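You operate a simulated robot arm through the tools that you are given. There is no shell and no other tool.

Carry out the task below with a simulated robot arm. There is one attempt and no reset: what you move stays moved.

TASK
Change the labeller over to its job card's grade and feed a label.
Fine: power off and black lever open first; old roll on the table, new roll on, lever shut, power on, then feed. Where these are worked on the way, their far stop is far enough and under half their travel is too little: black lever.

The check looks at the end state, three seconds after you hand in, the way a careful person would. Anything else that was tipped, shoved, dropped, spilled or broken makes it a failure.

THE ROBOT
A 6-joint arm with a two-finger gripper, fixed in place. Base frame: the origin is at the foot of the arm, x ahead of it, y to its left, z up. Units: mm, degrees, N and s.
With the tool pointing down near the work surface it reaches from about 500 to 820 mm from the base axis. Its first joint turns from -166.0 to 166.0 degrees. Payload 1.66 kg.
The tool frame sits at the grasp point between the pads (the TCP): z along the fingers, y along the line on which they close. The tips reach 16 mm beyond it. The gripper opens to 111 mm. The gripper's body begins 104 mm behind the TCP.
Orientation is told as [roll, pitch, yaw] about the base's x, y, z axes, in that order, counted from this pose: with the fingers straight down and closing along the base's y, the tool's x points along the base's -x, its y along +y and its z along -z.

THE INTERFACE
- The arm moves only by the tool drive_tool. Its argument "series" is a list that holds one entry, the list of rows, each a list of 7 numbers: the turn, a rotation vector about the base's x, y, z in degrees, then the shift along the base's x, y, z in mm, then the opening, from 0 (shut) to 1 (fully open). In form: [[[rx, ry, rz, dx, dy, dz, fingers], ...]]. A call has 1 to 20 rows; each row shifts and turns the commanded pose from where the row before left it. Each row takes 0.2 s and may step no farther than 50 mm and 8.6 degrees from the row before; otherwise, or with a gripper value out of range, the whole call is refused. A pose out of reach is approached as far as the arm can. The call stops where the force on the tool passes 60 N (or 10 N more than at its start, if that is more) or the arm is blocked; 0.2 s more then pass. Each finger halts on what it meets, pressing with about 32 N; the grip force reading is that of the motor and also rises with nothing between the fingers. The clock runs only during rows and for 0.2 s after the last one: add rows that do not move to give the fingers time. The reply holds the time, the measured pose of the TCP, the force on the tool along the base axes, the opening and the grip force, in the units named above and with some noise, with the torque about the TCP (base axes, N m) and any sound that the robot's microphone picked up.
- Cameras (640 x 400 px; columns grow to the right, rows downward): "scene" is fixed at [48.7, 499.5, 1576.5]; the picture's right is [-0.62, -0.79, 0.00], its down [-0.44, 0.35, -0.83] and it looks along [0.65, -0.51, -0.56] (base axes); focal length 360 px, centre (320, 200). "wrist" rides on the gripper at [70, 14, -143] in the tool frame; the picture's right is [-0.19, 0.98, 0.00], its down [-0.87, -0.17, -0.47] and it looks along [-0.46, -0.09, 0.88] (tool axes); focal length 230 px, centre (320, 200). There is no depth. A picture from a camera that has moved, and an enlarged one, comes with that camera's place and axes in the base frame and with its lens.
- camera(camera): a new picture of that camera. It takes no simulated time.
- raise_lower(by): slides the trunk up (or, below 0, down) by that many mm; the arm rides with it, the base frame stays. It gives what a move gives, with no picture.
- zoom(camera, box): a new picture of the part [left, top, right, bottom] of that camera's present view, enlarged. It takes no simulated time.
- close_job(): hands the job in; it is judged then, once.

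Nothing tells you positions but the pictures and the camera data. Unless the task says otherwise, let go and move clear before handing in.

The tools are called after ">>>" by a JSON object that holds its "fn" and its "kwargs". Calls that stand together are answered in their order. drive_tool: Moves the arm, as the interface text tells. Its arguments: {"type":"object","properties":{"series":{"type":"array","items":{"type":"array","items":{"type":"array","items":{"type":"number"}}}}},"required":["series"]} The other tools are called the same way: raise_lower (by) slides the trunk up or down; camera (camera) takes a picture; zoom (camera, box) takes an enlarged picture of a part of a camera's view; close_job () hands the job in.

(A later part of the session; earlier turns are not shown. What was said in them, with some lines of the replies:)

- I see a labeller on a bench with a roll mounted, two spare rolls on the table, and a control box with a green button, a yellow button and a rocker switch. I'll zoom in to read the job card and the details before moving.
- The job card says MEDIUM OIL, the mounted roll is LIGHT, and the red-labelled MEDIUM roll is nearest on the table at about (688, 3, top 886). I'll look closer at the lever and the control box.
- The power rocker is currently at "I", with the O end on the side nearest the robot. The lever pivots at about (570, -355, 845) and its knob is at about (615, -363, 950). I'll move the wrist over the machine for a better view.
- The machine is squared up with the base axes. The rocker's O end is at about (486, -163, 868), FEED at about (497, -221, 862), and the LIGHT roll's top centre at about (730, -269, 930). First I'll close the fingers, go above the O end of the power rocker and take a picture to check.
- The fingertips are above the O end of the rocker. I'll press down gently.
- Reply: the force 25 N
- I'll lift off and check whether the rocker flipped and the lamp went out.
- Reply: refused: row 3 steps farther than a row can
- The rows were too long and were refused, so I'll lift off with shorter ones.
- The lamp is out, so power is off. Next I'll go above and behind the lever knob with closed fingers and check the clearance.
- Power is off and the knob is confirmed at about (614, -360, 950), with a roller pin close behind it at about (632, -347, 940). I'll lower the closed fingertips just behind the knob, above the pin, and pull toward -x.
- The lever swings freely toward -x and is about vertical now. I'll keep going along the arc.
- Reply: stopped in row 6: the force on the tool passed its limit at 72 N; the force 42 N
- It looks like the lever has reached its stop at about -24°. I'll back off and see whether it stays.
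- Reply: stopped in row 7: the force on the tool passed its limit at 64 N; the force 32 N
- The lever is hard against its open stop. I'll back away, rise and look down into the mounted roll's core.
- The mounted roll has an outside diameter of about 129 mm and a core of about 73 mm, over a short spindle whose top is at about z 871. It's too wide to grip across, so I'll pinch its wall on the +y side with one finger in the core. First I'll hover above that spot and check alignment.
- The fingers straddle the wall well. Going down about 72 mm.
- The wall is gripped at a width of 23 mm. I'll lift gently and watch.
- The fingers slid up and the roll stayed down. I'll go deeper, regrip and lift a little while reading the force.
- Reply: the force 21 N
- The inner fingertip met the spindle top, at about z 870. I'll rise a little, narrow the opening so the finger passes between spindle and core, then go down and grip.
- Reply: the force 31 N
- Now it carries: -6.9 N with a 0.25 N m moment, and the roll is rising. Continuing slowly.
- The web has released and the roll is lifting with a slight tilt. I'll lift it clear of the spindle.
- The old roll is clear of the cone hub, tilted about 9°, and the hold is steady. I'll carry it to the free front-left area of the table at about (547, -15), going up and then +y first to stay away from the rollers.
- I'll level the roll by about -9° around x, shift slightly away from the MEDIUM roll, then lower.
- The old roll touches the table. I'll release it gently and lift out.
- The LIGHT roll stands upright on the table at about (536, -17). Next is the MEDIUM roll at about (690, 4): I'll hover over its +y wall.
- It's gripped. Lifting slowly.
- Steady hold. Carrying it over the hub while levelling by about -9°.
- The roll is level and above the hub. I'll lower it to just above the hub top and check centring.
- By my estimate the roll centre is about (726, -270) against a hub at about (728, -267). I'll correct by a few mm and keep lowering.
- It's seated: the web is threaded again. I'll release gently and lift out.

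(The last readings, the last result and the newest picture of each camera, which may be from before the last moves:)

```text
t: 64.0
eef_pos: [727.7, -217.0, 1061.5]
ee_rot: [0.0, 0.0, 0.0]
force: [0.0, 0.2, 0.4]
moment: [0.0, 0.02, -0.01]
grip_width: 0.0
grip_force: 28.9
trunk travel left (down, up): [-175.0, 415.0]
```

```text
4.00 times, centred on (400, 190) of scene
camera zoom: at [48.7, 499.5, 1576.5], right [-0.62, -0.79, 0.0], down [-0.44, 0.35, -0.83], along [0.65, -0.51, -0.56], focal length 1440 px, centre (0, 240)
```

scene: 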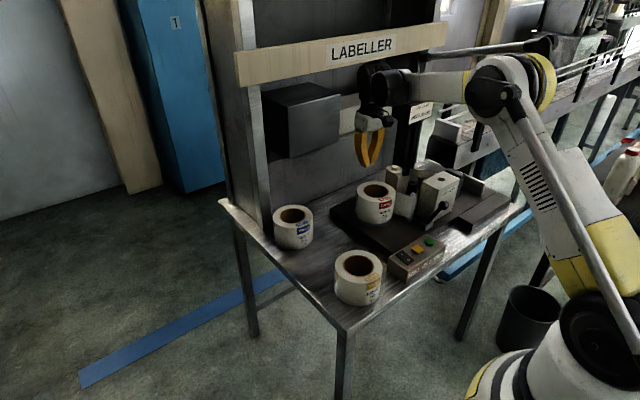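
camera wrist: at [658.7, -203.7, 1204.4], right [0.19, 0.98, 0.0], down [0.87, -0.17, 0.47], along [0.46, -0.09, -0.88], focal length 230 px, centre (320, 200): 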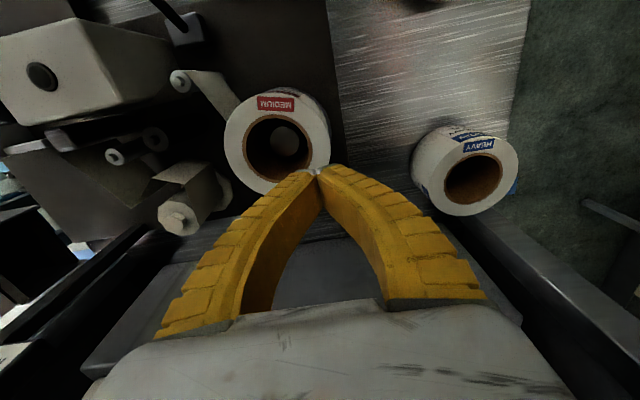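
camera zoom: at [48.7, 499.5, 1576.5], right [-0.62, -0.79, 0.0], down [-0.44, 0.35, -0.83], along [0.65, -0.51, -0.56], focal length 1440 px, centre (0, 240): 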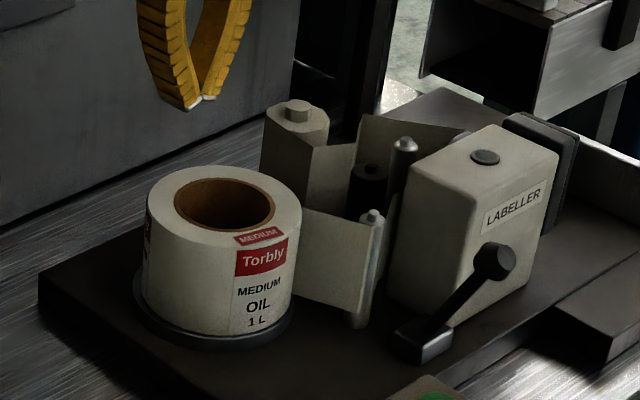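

The MEDIUM roll is seated and the web is threaded. Next I'll shut the lever, approaching the knob at about (525, -361, 943) from its front (-x) side.

>>> {"fn": "drive_tool", "kwargs": {"series": [[[0, 0, 0, -38, -20, 0, 0], [0, 0, 0, -38, -20, 0, 0], [0, 0, 0, -38, -20, 0, 0], [0, 0, 0, -38, -20, 0, 0], [0, 0, 0, -38, -20, 0, 0], [0, 0, 0, -38, -20, 0, 0], [0, 0, 0, -22, -22, 0, 0], [0, 0, 0, 0, 0, -40, 0], [0, 0, 0, 0, 0, -40, 0], [0, 0, 0, 0, 0, -27, 0], [0, 0, 0, 0, 0, 0, 0]]]}}

>>> {"fn": "zoom", "kwargs": {"camera": "wrist", "box": [220, 80, 420, 240]}}

>>> {"fn": "zoom", "kwargs": {"camera": "scene", "box": [380, 150, 480, 240]}}

```text
t: 66.4
eef_pos: [479.3, -359.2, 953.7]
ee_rot: [0.1, 0.0, -0.2]
force: [0.5, -0.8, 0.5]
moment: [0.0, 0.02, 0.0]
grip_width: 0.0
grip_force: 28.8
trunk travel left (down, up): [-175.0, 415.0]
```

```text
2.50 times, centred on (320, 160) of wrist
camera zoom: at [408.8, -344.9, 1096.3], right [0.19, 0.98, 0.0], down [0.87, -0.17, 0.47], along [0.46, -0.09, -0.88], focal length 575 px, centre (320, 300)
```

zoom: 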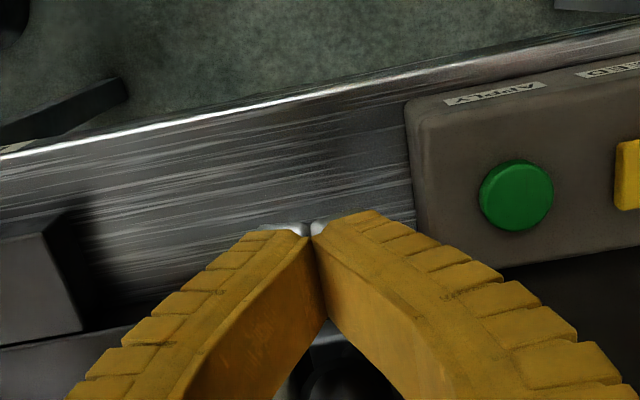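

```text
4.44 times, centred on (430, 195) of scene
camera zoom: at [48.7, 499.5, 1576.5], right [-0.62, -0.79, 0.0], down [-0.44, 0.35, -0.83], along [0.65, -0.51, -0.56], focal length 1599 px, centre (-169, 222)
```

zoom: 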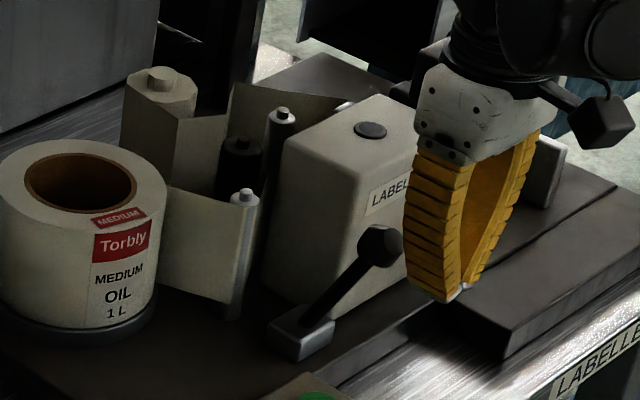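

>>> {"fn": "drive_tool", "kwargs": {"series": [[[0, 0, 0, 9, 0, 0, 0], [0, 0, 0, 9, 0, 1, 0], [0, 0, 0, 9, 0, 2, 0], [0, 0, 0, 9, 0, 2, 0], [0, 0, 0, 9, 0, 2, 0], [0, 0, 0, 9, 0, 1, 0], [0, 0, 0, 9, 0, 0, 0], [0, 0, 0, 9, 0, 0, 0], [0, 0, 0, 9, 0, 0, 0], [0, 0, 0, 6, 0, -1, 0], [0, 0, 0, 5, 0, -1, 0], [0, 0, 0, 4, 0, -1, 0], [0, 0, 0, 4, 0, 0, 0], [0, 0, 0, 4, 0, 0, 0]]]}}

>>> {"fn": "zoom", "kwargs": {"camera": "wrist", "box": [220, 80, 420, 240]}}

>>> {"fn": "zoom", "kwargs": {"camera": "scene", "box": [380, 150, 480, 240]}}

```text
t: 69.4
eef_pos: [583.1, -358.7, 959.5]
ee_rot: [0.0, 0.0, -0.1]
force: [0.1, -0.4, 0.4]
moment: [-0.02, -0.01, 0.0]
grip_width: 0.1
grip_force: 28.4
trunk travel left (down, up): [-175.0, 415.0]
```

```text
2.50 times, centred on (320, 160) of wrist
camera zoom: at [513.2, -345.3, 1101.7], right [0.19, 0.98, 0.0], down [0.87, -0.17, 0.47], along [0.46, -0.09, -0.88], focal length 575 px, centre (320, 300)
```

zoom: 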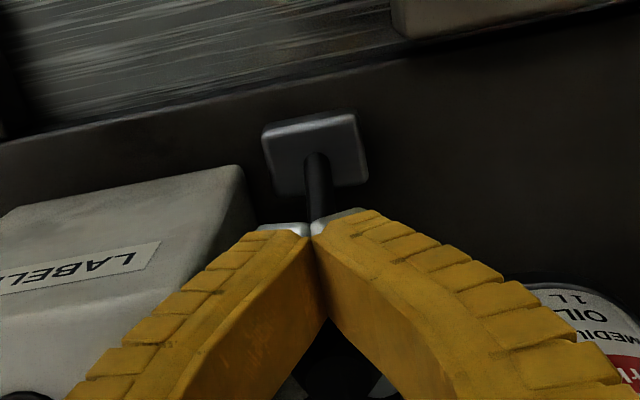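

```text
4.44 times, centred on (430, 195) of scene
camera zoom: at [48.7, 499.5, 1576.5], right [-0.62, -0.79, 0.0], down [-0.44, 0.35, -0.83], along [0.65, -0.51, -0.56], focal length 1599 px, centre (-169, 222)
```

zoom: 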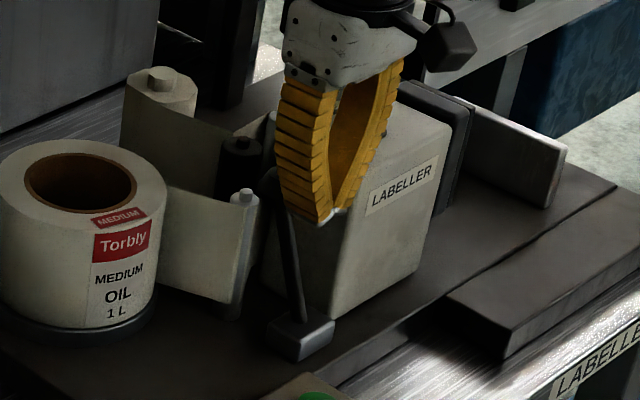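

Almost there, with no stop force yet. I'll push a little further until it hits the stop.

>>> {"fn": "drive_tool", "kwargs": {"series": [[[0, 0, 0, 3, 0, -2, 0], [0, 0, 0, 3, 0, -2, 0], [0, 0, 0, 2, 0, 0, 0], [0, 0, 0, 2, 0, 0, 0], [0, 0, 0, 2, 0, 0, 0], [0, 0, 0, 2, 0, 0, 0]]]}}

>>> {"fn": "zoom", "kwargs": {"camera": "scene", "box": [380, 150, 480, 240]}}

```text
t: 70.8
eef_pos: [589.4, -359.7, 958.3]
ee_rot: [0.2, 0.1, -0.3]
force: [-53.9, -1.5, 2.5]
moment: [0.0, 0.44, -0.06]
grip_width: 6.0
grip_force: 28.0
trunk travel left (down, up): [-175.0, 415.0]
```

```text
4.44 times, centred on (430, 195) of scene
camera zoom: at [48.7, 499.5, 1576.5], right [-0.62, -0.79, 0.0], down [-0.44, 0.35, -0.83], along [0.65, -0.51, -0.56], focal length 1599 px, centre (-169, 222)
```

zoom: 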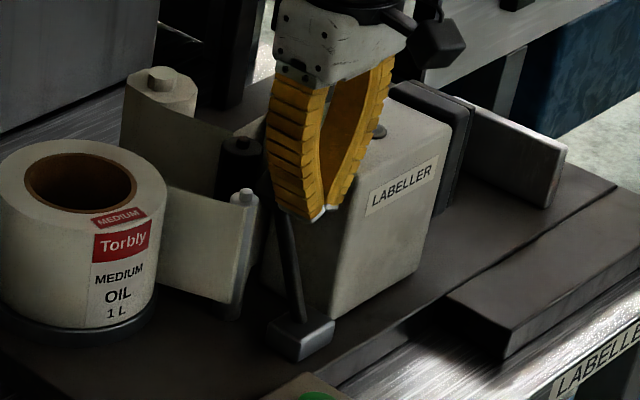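

The lever is at its shut stop. I'll back away, check it, and move over the "I" end of the power rocker.

>>> {"fn": "drive_tool", "kwargs": {"series": [[[0, 0, 0, -10, 0, 0, 0], [0, 0, 0, -20, 0, 0, 0], [0, 0, 0, 0, 0, 45, 0], [0, 0, 0, 0, 0, 45, 0], [0, 0, 0, -10, 40, 0, 0], [0, 0, 0, -10, 40, 0, 0], [0, 0, 0, -10, 40, 0, 0], [0, 0, 0, -9, 40, 0, 0], [0, 0, 0, 0, 36, 0, 0], [0, 0, 0, 0, 0, 0, 0]]]}}

>>> {"fn": "camera", "kwargs": {"camera": "wrist"}}

>>> {"fn": "zoom", "kwargs": {"camera": "scene", "box": [360, 150, 480, 290]}}

```text
t: 73.0
eef_pos: [526.8, -162.5, 1047.5]
ee_rot: [0.1, -0.1, -0.2]
force: [0.4, -0.6, -0.2]
moment: [0.03, 0.0, 0.02]
grip_width: 0.0
grip_force: 28.4
trunk travel left (down, up): [-175.0, 415.0]
```

```text
taken
camera wrist: at [458.1, -148.3, 1187.8], right [0.19, 0.98, 0.0], down [0.87, -0.17, 0.47], along [0.46, -0.09, -0.88], focal length 230 px, centre (320, 200)
```

wrist: 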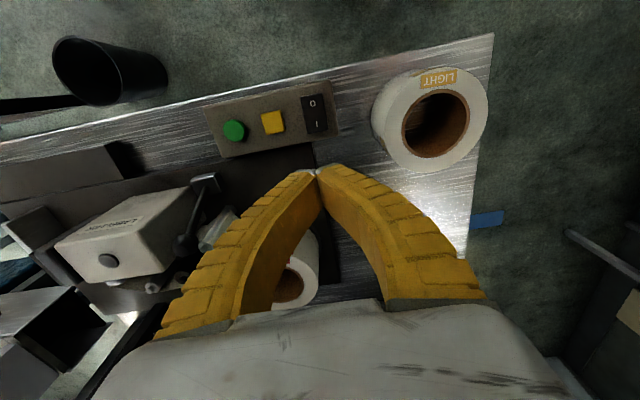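

```text
2.86 times, centred on (420, 220) of scene
camera zoom: at [48.7, 499.5, 1576.5], right [-0.62, -0.79, 0.0], down [-0.44, 0.35, -0.83], along [0.65, -0.51, -0.56], focal length 1028 px, centre (34, 143)
```

zoom: 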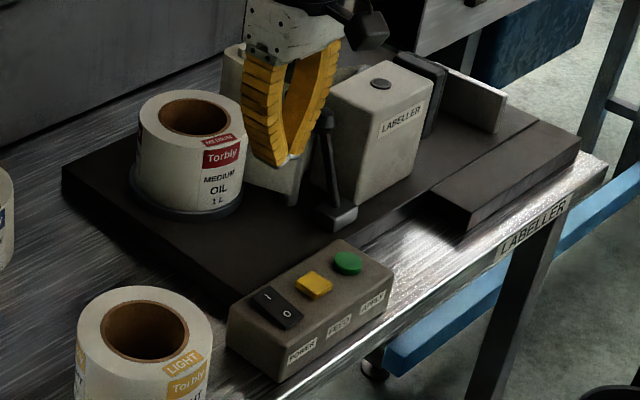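

The lever stays shut. I'll go down onto the rocker's "I" end.

>>> {"fn": "drive_tool", "kwargs": {"series": [[[0, 0, 0, -6, 0, -40, 0], [0, 0, 0, 0, 0, -45, 0], [0, 0, 0, 0, 0, -45, 0], [0, 0, 0, 0, 0, -15, 0], [0, 0, 0, 0, 0, -8, 0], [0, 0, 0, 0, 0, -6, 0], [0, 0, 0, 0, 0, -4, 0], [0, 0, 0, 0, 0, -3, 0]]]}}

>>> {"fn": "drive_tool", "kwargs": {"series": [[[0, 0, 0, 0, 0, -2, 0], [0, 0, 0, 0, 0, -2, 0], [0, 0, 0, 0, 0, -2, 0]]]}}

>>> {"fn": "zoom", "kwargs": {"camera": "scene", "box": [360, 150, 480, 290]}}

```text
t: 74.8
eef_pos: [521.3, -163.5, 880.2]
ee_rot: [0.0, 0.0, -0.1]
force: [1.2, -0.4, 2.9]
moment: [-0.03, -0.02, 0.02]
grip_width: 6.0
grip_force: 28.2
trunk travel left (down, up): [-175.0, 415.0]
```

```text
t: 75.6
eef_pos: [520.8, -163.9, 874.6]
ee_rot: [0.1, -0.1, -0.1]
force: [5.1, -0.4, 17.0]
moment: [0.01, 0.09, 0.0]
grip_width: 6.1
grip_force: 28.3
trunk travel left (down, up): [-175.0, 415.0]
```

```text
2.86 times, centred on (420, 220) of scene
camera zoom: at [48.7, 499.5, 1576.5], right [-0.62, -0.79, 0.0], down [-0.44, 0.35, -0.83], along [0.65, -0.51, -0.56], focal length 1028 px, centre (34, 143)
```

zoom: 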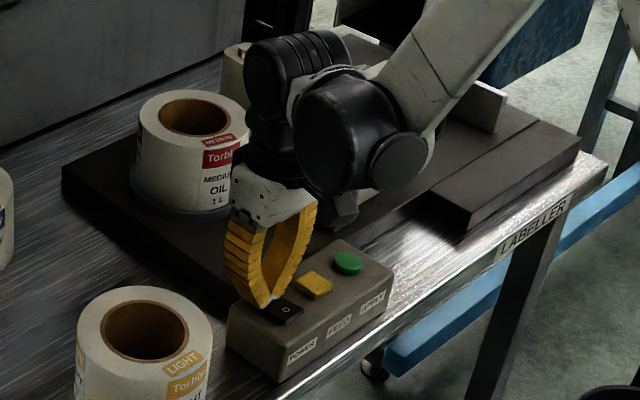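

>>> {"fn": "drive_tool", "kwargs": {"series": [[[0, 0, 0, 0, 0, -1.5, 0], [0, 0, 0, 0, 0, -1.5, 0], [0, 0, 0, 0, 0, 0, 0]]]}}

>>> {"fn": "drive_tool", "kwargs": {"series": [[[0, 0, 0, 0, 0, 15, 0], [0, 0, 0, 0, 0, 40, 0], [0, 0, 0, 0, 0, 45, 0], [0, 0, 0, 0, 0, 45, 0], [0, 0, 0, -10, -30, 0, 0], [0, 0, 0, -13, -28, 0, 0], [0, 0, 0, 0, 0, 0, 0]]]}}

>>> {"fn": "zoom", "kwargs": {"camera": "scene", "box": [360, 150, 480, 290]}}

>>> {"fn": "camera", "kwargs": {"camera": "wrist"}}

```text
t: 76.4
eef_pos: [521.2, -163.8, 871.5]
ee_rot: [0.0, -0.1, 0.0]
force: [7.3, 0.5, 27.6]
moment: [-0.06, 0.29, 0.07]
grip_width: 5.9
grip_force: 28.0
trunk travel left (down, up): [-175.0, 415.0]
```

```text
t: 78.0
eef_pos: [498.3, -221.5, 1015.5]
ee_rot: [0.0, 0.1, -0.1]
force: [-0.7, 0.2, 0.5]
moment: [-0.01, 0.01, 0.01]
grip_width: 0.0
grip_force: 28.6
trunk travel left (down, up): [-175.0, 415.0]
```

```text
2.86 times, centred on (420, 220) of scene
camera zoom: at [48.7, 499.5, 1576.5], right [-0.62, -0.79, 0.0], down [-0.44, 0.35, -0.83], along [0.65, -0.51, -0.56], focal length 1028 px, centre (34, 143)
```

zoom: 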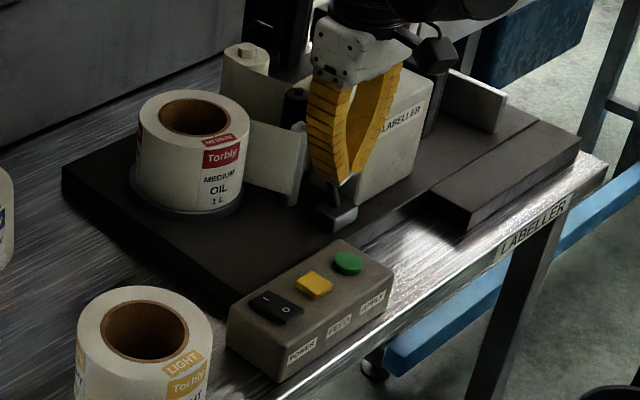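

```text
taken
camera wrist: at [429.3, -208.1, 1158.0], right [0.19, 0.98, 0.0], down [0.87, -0.17, 0.47], along [0.46, -0.09, -0.88], focal length 230 px, centre (320, 200)
```

wrist: 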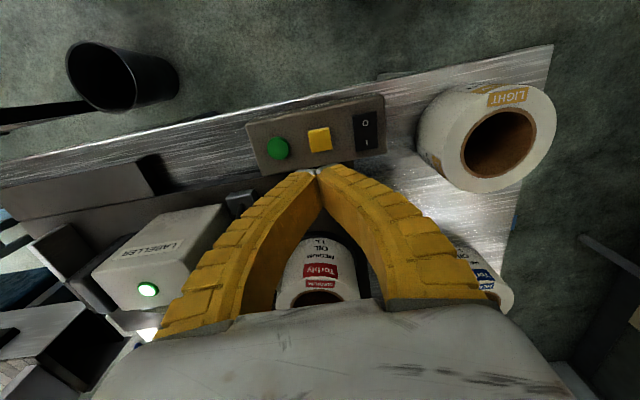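

The lamp is green, so power is on. I'm centred over FEED at about (497, -222), and I'll press it once.

>>> {"fn": "drive_tool", "kwargs": {"series": [[[0, 0, 0, -1, -1, -45, 0], [0, 0, 0, 0, 0, -45, 0], [0, 0, 0, 0, 0, -25, 0], [0, 0, 0, 0, 0, -10, 0], [0, 0, 0, 0, 0, -5, 0], [0, 0, 0, 0, 0, -3, 0]]]}}

>>> {"fn": "drive_tool", "kwargs": {"series": [[[0, 0, 0, 0, 0, -2, 0], [0, 0, 0, 0, 0, -2, 0], [0, 0, 0, 0, 0, -2, 0]]]}}

```text
t: 79.4
eef_pos: [496.9, -221.8, 882.3]
ee_rot: [0.1, 0.0, -0.1]
force: [0.3, -0.1, 0.9]
moment: [-0.03, 0.03, 0.0]
grip_width: 0.3
grip_force: 28.3
trunk travel left (down, up): [-175.0, 415.0]
```

```text
t: 80.2
eef_pos: [496.8, -222.5, 876.2]
ee_rot: [0.0, 0.1, -0.1]
force: [-0.2, -0.4, 1.3]
moment: [-0.01, 0.02, -0.02]
grip_width: 5.9
grip_force: 28.7
trunk travel left (down, up): [-175.0, 415.0]
```

>>> {"fn": "drive_tool", "kwargs": {"series": [[[0, 0, 0, 0, 0, -2, 0], [0, 0, 0, 0, 0, -2, 0]]]}}

>>> {"fn": "drive_tool", "kwargs": {"series": [[[0, 0, 0, 0, 0, -1.5, 0], [0, 0, 0, 0, 0, -1.5, 0]]]}}

>>> {"fn": "camera", "kwargs": {"camera": "wrist"}}

>>> {"fn": "zoom", "kwargs": {"camera": "scene", "box": [380, 140, 530, 280]}}

```text
t: 80.8
eef_pos: [497.0, -222.6, 872.8]
ee_rot: [-0.1, 0.1, -0.1]
force: [-1.0, -0.9, 4.6]
moment: [-0.02, -0.01, 0.03]
grip_width: 6.0
grip_force: 28.8
trunk travel left (down, up): [-175.0, 415.0]
heard: click
```

```text
t: 81.4
eef_pos: [496.9, -221.2, 870.2]
ee_rot: [0.0, -0.1, -0.1]
force: [2.7, 0.0, 13.7]
moment: [0.0, -0.03, 0.0]
grip_width: 6.3
grip_force: 28.5
trunk travel left (down, up): [-175.0, 415.0]
```

```text
taken
camera wrist: at [427.7, -207.9, 1012.1], right [0.19, 0.98, 0.0], down [0.86, -0.17, 0.47], along [0.46, -0.09, -0.88], focal length 230 px, centre (320, 200)
```

wrist: 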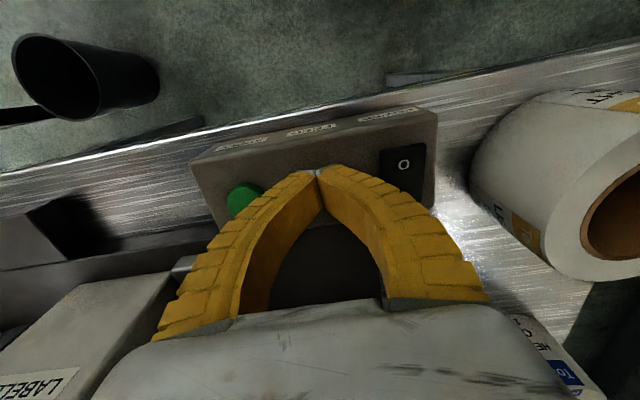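

```text
2.86 times, centred on (455, 210) of scene
camera zoom: at [48.7, 499.5, 1576.5], right [-0.62, -0.79, 0.0], down [-0.44, 0.35, -0.83], along [0.65, -0.51, -0.56], focal length 1028 px, centre (-66, 171)
```

zoom: 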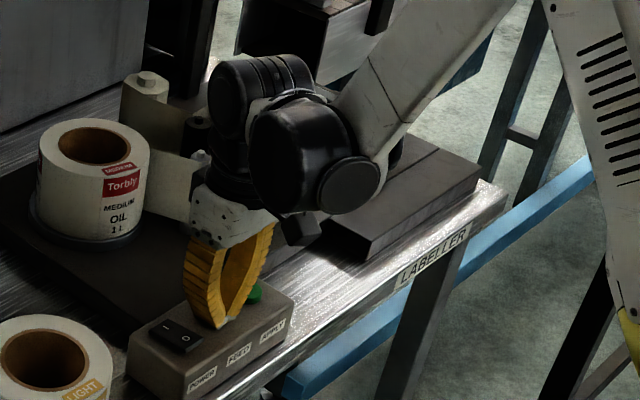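

A click was heard when FEED went down. I'll lift clear and look for the fed label.

>>> {"fn": "drive_tool", "kwargs": {"series": [[[0, 0, 0, 0, 0, 20, 0], [0, 0, 0, 0, 0, 45, 0], [0, 0, 0, 0, 0, 45, 0], [0, 0, 0, 0, 0, 45, 0], [0, 0, 0, 0, 0, 45, 0], [0, 0, 0, 0, 45, 20, 0], [0, 0, 0, 0, 45, 0, 0.4], [0, 0, 0, 0, 45, 0, 0.4], [0, 0, 0, 0, 45, 0, 0.4], [0, 0, 0, 0, 0, 0, 0.4]]]}}

>>> {"fn": "camera", "kwargs": {"camera": "scene"}}

>>> {"fn": "zoom", "kwargs": {"camera": "scene", "box": [340, 140, 500, 290]}}

>>> {"fn": "zoom", "kwargs": {"camera": "scene", "box": [410, 150, 490, 220]}}

>>> {"fn": "camera", "kwargs": {"camera": "wrist"}}

```text
t: 83.6
eef_pos: [497.4, -41.2, 1090.7]
ee_rot: [0.0, 0.0, -0.1]
force: [0.5, -1.2, -0.4]
moment: [0.03, 0.0, 0.01]
grip_width: 46.7
grip_force: 1.5
trunk travel left (down, up): [-175.0, 415.0]
```

```text
taken
```

scene: 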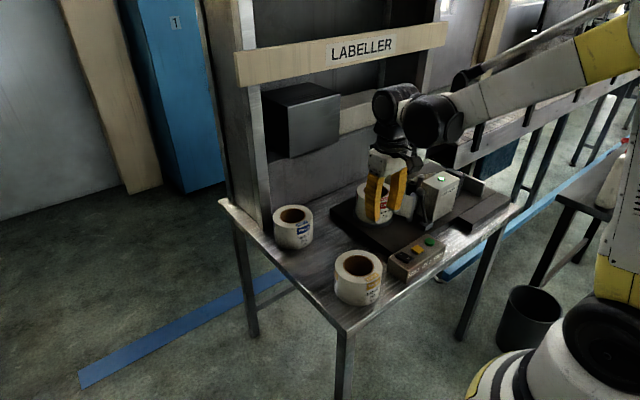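

```text
2.67 times, centred on (420, 215) of scene
camera zoom: at [48.7, 499.5, 1576.5], right [-0.62, -0.79, 0.0], down [-0.44, 0.35, -0.83], along [0.65, -0.51, -0.56], focal length 960 px, centre (53, 160)
```

zoom: 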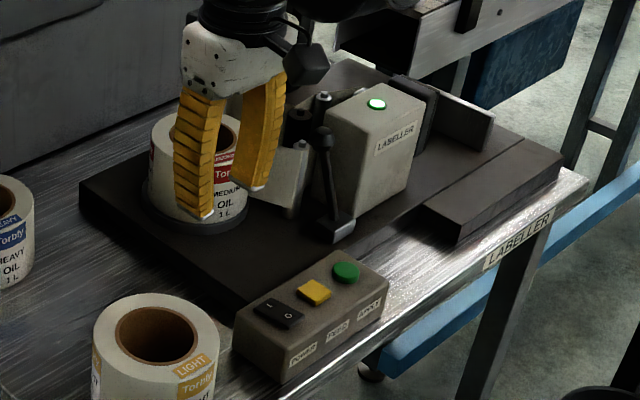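

```text
5.71 times, centred on (450, 185) of scene
camera zoom: at [48.7, 499.5, 1576.5], right [-0.62, -0.79, 0.0], down [-0.44, 0.35, -0.83], along [0.65, -0.51, -0.56], focal length 2056 px, centre (-423, 286)
```

zoom: 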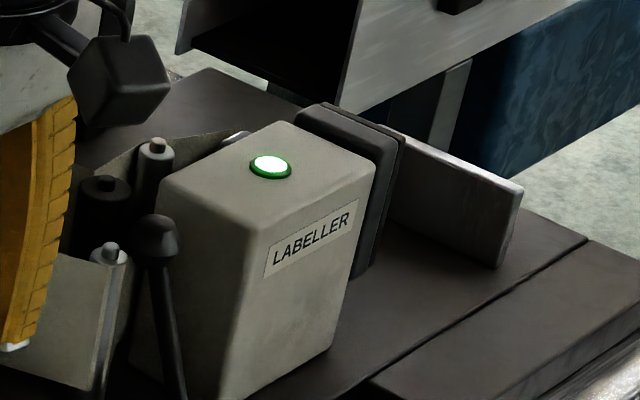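

```text
taken
camera wrist: at [427.8, -27.0, 1232.8], right [0.19, 0.98, 0.0], down [0.87, -0.17, 0.47], along [0.46, -0.09, -0.88], focal length 230 px, centre (320, 200)
```

wrist: 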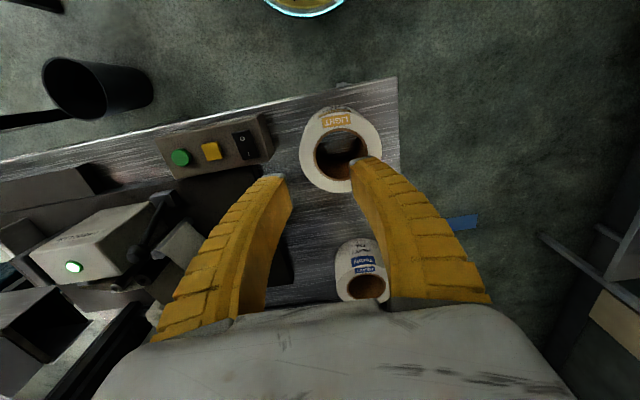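

The click suggests it fed. I'll go back to my earlier viewpoint over the machine to look at the label exit and compare.

>>> {"fn": "drive_tool", "kwargs": {"series": [[[0, 0, 0, 0, -40, 25, 0.8], [0, 0, 0, 0, -40, 25, 1], [0, 0, 0, 0, -40, 25, 1], [0, 0, 0, 5, -40, 25, 1], [0, 0, 0, 5, -45, 17, 1], [0, 0, 0, 5, -45, 0, 1], [0, 0, 0, 4, -45, 0, 1], [0, 0, 0, 0, 0, 0, 1]]]}}

>>> {"fn": "camera", "kwargs": {"camera": "wrist"}}

>>> {"fn": "zoom", "kwargs": {"camera": "wrist", "box": [220, 120, 420, 270]}}

>>> {"fn": "zoom", "kwargs": {"camera": "scene", "box": [340, 140, 500, 290]}}

```text
t: 85.4
eef_pos: [515.0, -338.5, 1205.2]
ee_rot: [0.1, 0.1, -0.1]
force: [1.1, -0.4, -0.8]
moment: [0.01, 0.0, -0.03]
grip_width: 111.1
grip_force: 0.1
trunk travel left (down, up): [-175.0, 415.0]
```

```text
taken
camera wrist: at [447.1, -323.7, 1348.2], right [0.19, 0.98, 0.0], down [0.87, -0.17, 0.47], along [0.46, -0.09, -0.88], focal length 230 px, centre (320, 200)
```

wrist: 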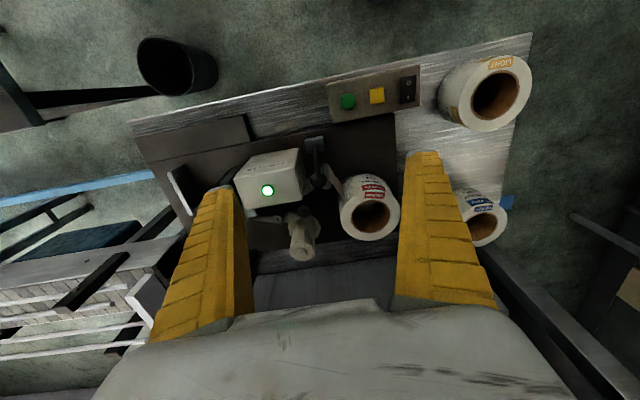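

```text
2.67 times, centred on (320, 195) of wrist
camera zoom: at [447.1, -323.7, 1348.2], right [0.19, 0.98, 0.0], down [0.87, -0.17, 0.47], along [0.46, -0.09, -0.88], focal length 614 px, centre (320, 213)
```

zoom: 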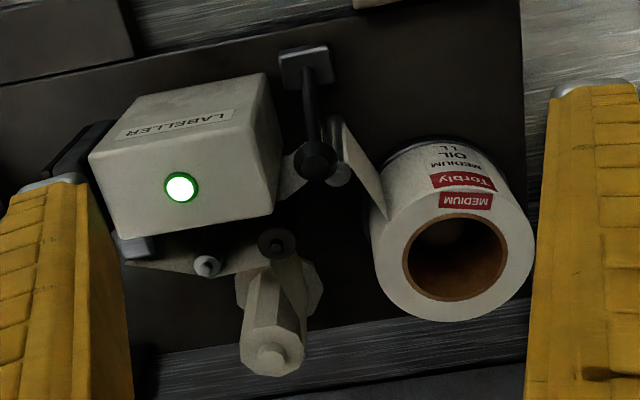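

```text
2.67 times, centred on (420, 215) of scene
camera zoom: at [48.7, 499.5, 1576.5], right [-0.62, -0.79, 0.0], down [-0.44, 0.35, -0.83], along [0.65, -0.51, -0.56], focal length 960 px, centre (53, 160)
```

zoom: 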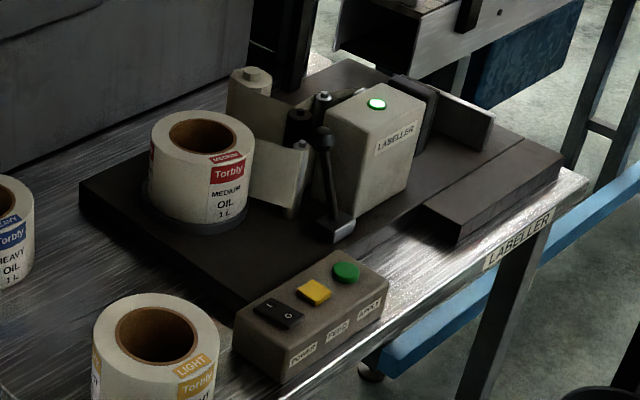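

>>> {"fn": "drive_tool", "kwargs": {"series": [[[0, 0, 0, 15, -45, 0, 1], [0, 0, 0, 15, -45, 0, 1], [0, 0, 0, 15, -45, 0, 1], [0, 0, 0, 15, -45, 0, 1], [0, 0, 0, 0, 0, 0, 1]]]}}

>>> {"fn": "camera", "kwargs": {"camera": "wrist"}}

>>> {"fn": "zoom", "kwargs": {"camera": "wrist", "box": [240, 80, 420, 240]}}

```text
t: 86.6
eef_pos: [576.9, -517.7, 1206.2]
ee_rot: [0.1, 0.0, -0.1]
force: [0.0, 0.3, 0.2]
moment: [0.0, 0.0, -0.01]
grip_width: 111.3
grip_force: 0.0
trunk travel left (down, up): [-175.0, 415.0]
```

```text
taken
camera wrist: at [506.5, -503.5, 1348.2], right [0.19, 0.98, 0.0], down [0.87, -0.17, 0.47], along [0.46, -0.09, -0.88], focal length 230 px, centre (320, 200)
```

wrist: 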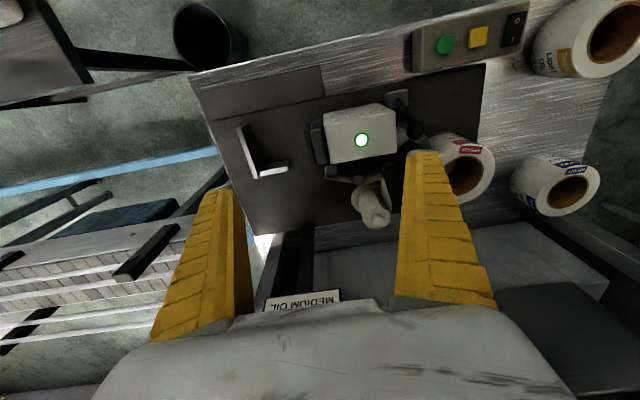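

```text
2.50 times, centred on (330, 160) of wrist
camera zoom: at [506.5, -503.5, 1348.2], right [0.19, 0.98, 0.0], down [0.87, -0.17, 0.47], along [0.46, -0.09, -0.88], focal length 575 px, centre (295, 300)
```

zoom: 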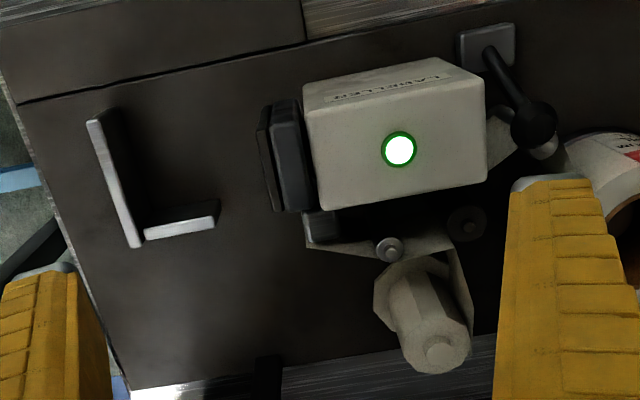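

The lamp is on, the lever is shut and a click was heard, but I can't see the label exit face from here. I'll turn the wrist +90° so its camera looks toward +y at the applicator pad.

>>> {"fn": "drive_tool", "kwargs": {"series": [[[0, 0, 8.2, 0, 0, 0, 1], [0, 0, 8.2, 0, 0, 0, 1], [0, 0, 8.2, 0, 0, 0, 1], [0, 0, 8.2, 0, 0, 0, 1], [0, 0, 8.2, 0, 0, 0, 1], [0, 0, 8.2, 0, 0, 0, 1], [0, 0, 8.2, 0, 0, 0, 1], [0, 0, 8.2, 0, 0, 0, 1], [0, 0, 8.2, 0, 0, 0, 1], [0, 0, 8.2, 0, 0, 0, 1], [0, 0, 8, 0, 0, 0, 1], [0, 0, 0, 0, 0, 0, 1]]]}}

>>> {"fn": "camera", "kwargs": {"camera": "wrist"}}

>>> {"fn": "camera", "kwargs": {"camera": "scene"}}

```text
t: 89.2
eef_pos: [576.4, -516.2, 1206.1]
ee_rot: [0.0, -0.1, 90.0]
force: [-0.1, 0.2, 0.1]
moment: [-0.02, -0.03, 0.0]
grip_width: 110.9
grip_force: 0.0
trunk travel left (down, up): [-175.0, 415.0]
```

```text
taken
camera wrist: at [563.2, -586.3, 1348.8], right [-0.98, 0.19, 0.0], down [0.17, 0.87, 0.47], along [0.09, 0.46, -0.88], focal length 230 px, centre (320, 200)
```

wrist: 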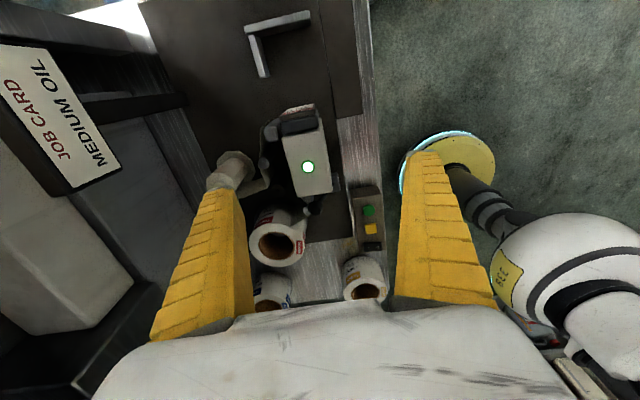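

```text
taken
```

scene: 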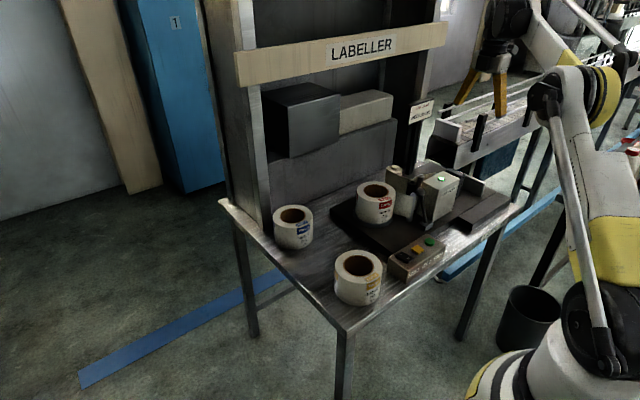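

>>> {"fn": "zoom", "kwargs": {"camera": "wrist", "box": [240, 80, 350, 220]}}

```text
2.86 times, centred on (295, 150) of wrist
camera zoom: at [563.2, -586.3, 1348.8], right [-0.98, 0.19, 0.0], down [0.17, 0.87, 0.47], along [0.09, 0.46, -0.88], focal length 657 px, centre (391, 343)
```

zoom: 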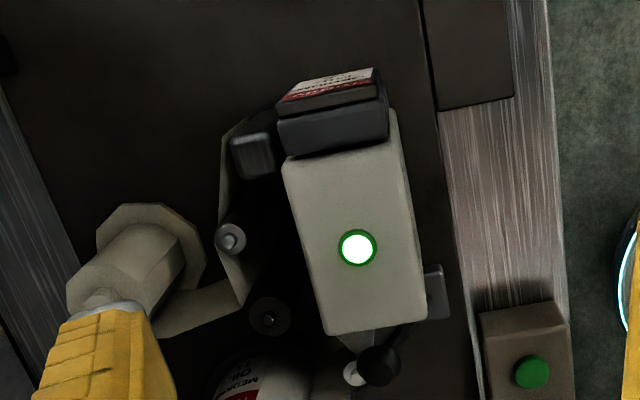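

A red-banded MEDIUM label is now on the applicator pad. The lamp is green, the lever is shut, the MEDIUM roll is on the hub, the LIGHT roll stands on the table, and the arm is clear. Handing in.

>>> {"fn": "close_job", "kwargs": {}}

```text
The job is handed in.
```

The labeller is changed over to the job card's grade, MEDIUM OIL. One label has been fed, and a red-banded label is visible on the applicator pad.

- **Order:** I switched the power off and opened the black lever to its stop. I then took the LIGHT roll off, put the MEDIUM roll on, shut the lever to its stop and switched the power on. Last, I pressed FEED once and heard a click.
- **Old roll:** the LIGHT roll stands upright at the front left of the table. The HEAVY roll looks undisturbed.
- **New roll:** the MEDIUM roll is on the hub with its web threaded. It may sit about 5 mm off the hub's centre.
- **First lift:** my first grip on the LIGHT roll slipped, and one fingertip then pressed lightly on the spindle top before I regripped. I saw no damage from either.

The power lamp is green, and I handed in with the arm clear of the machine.
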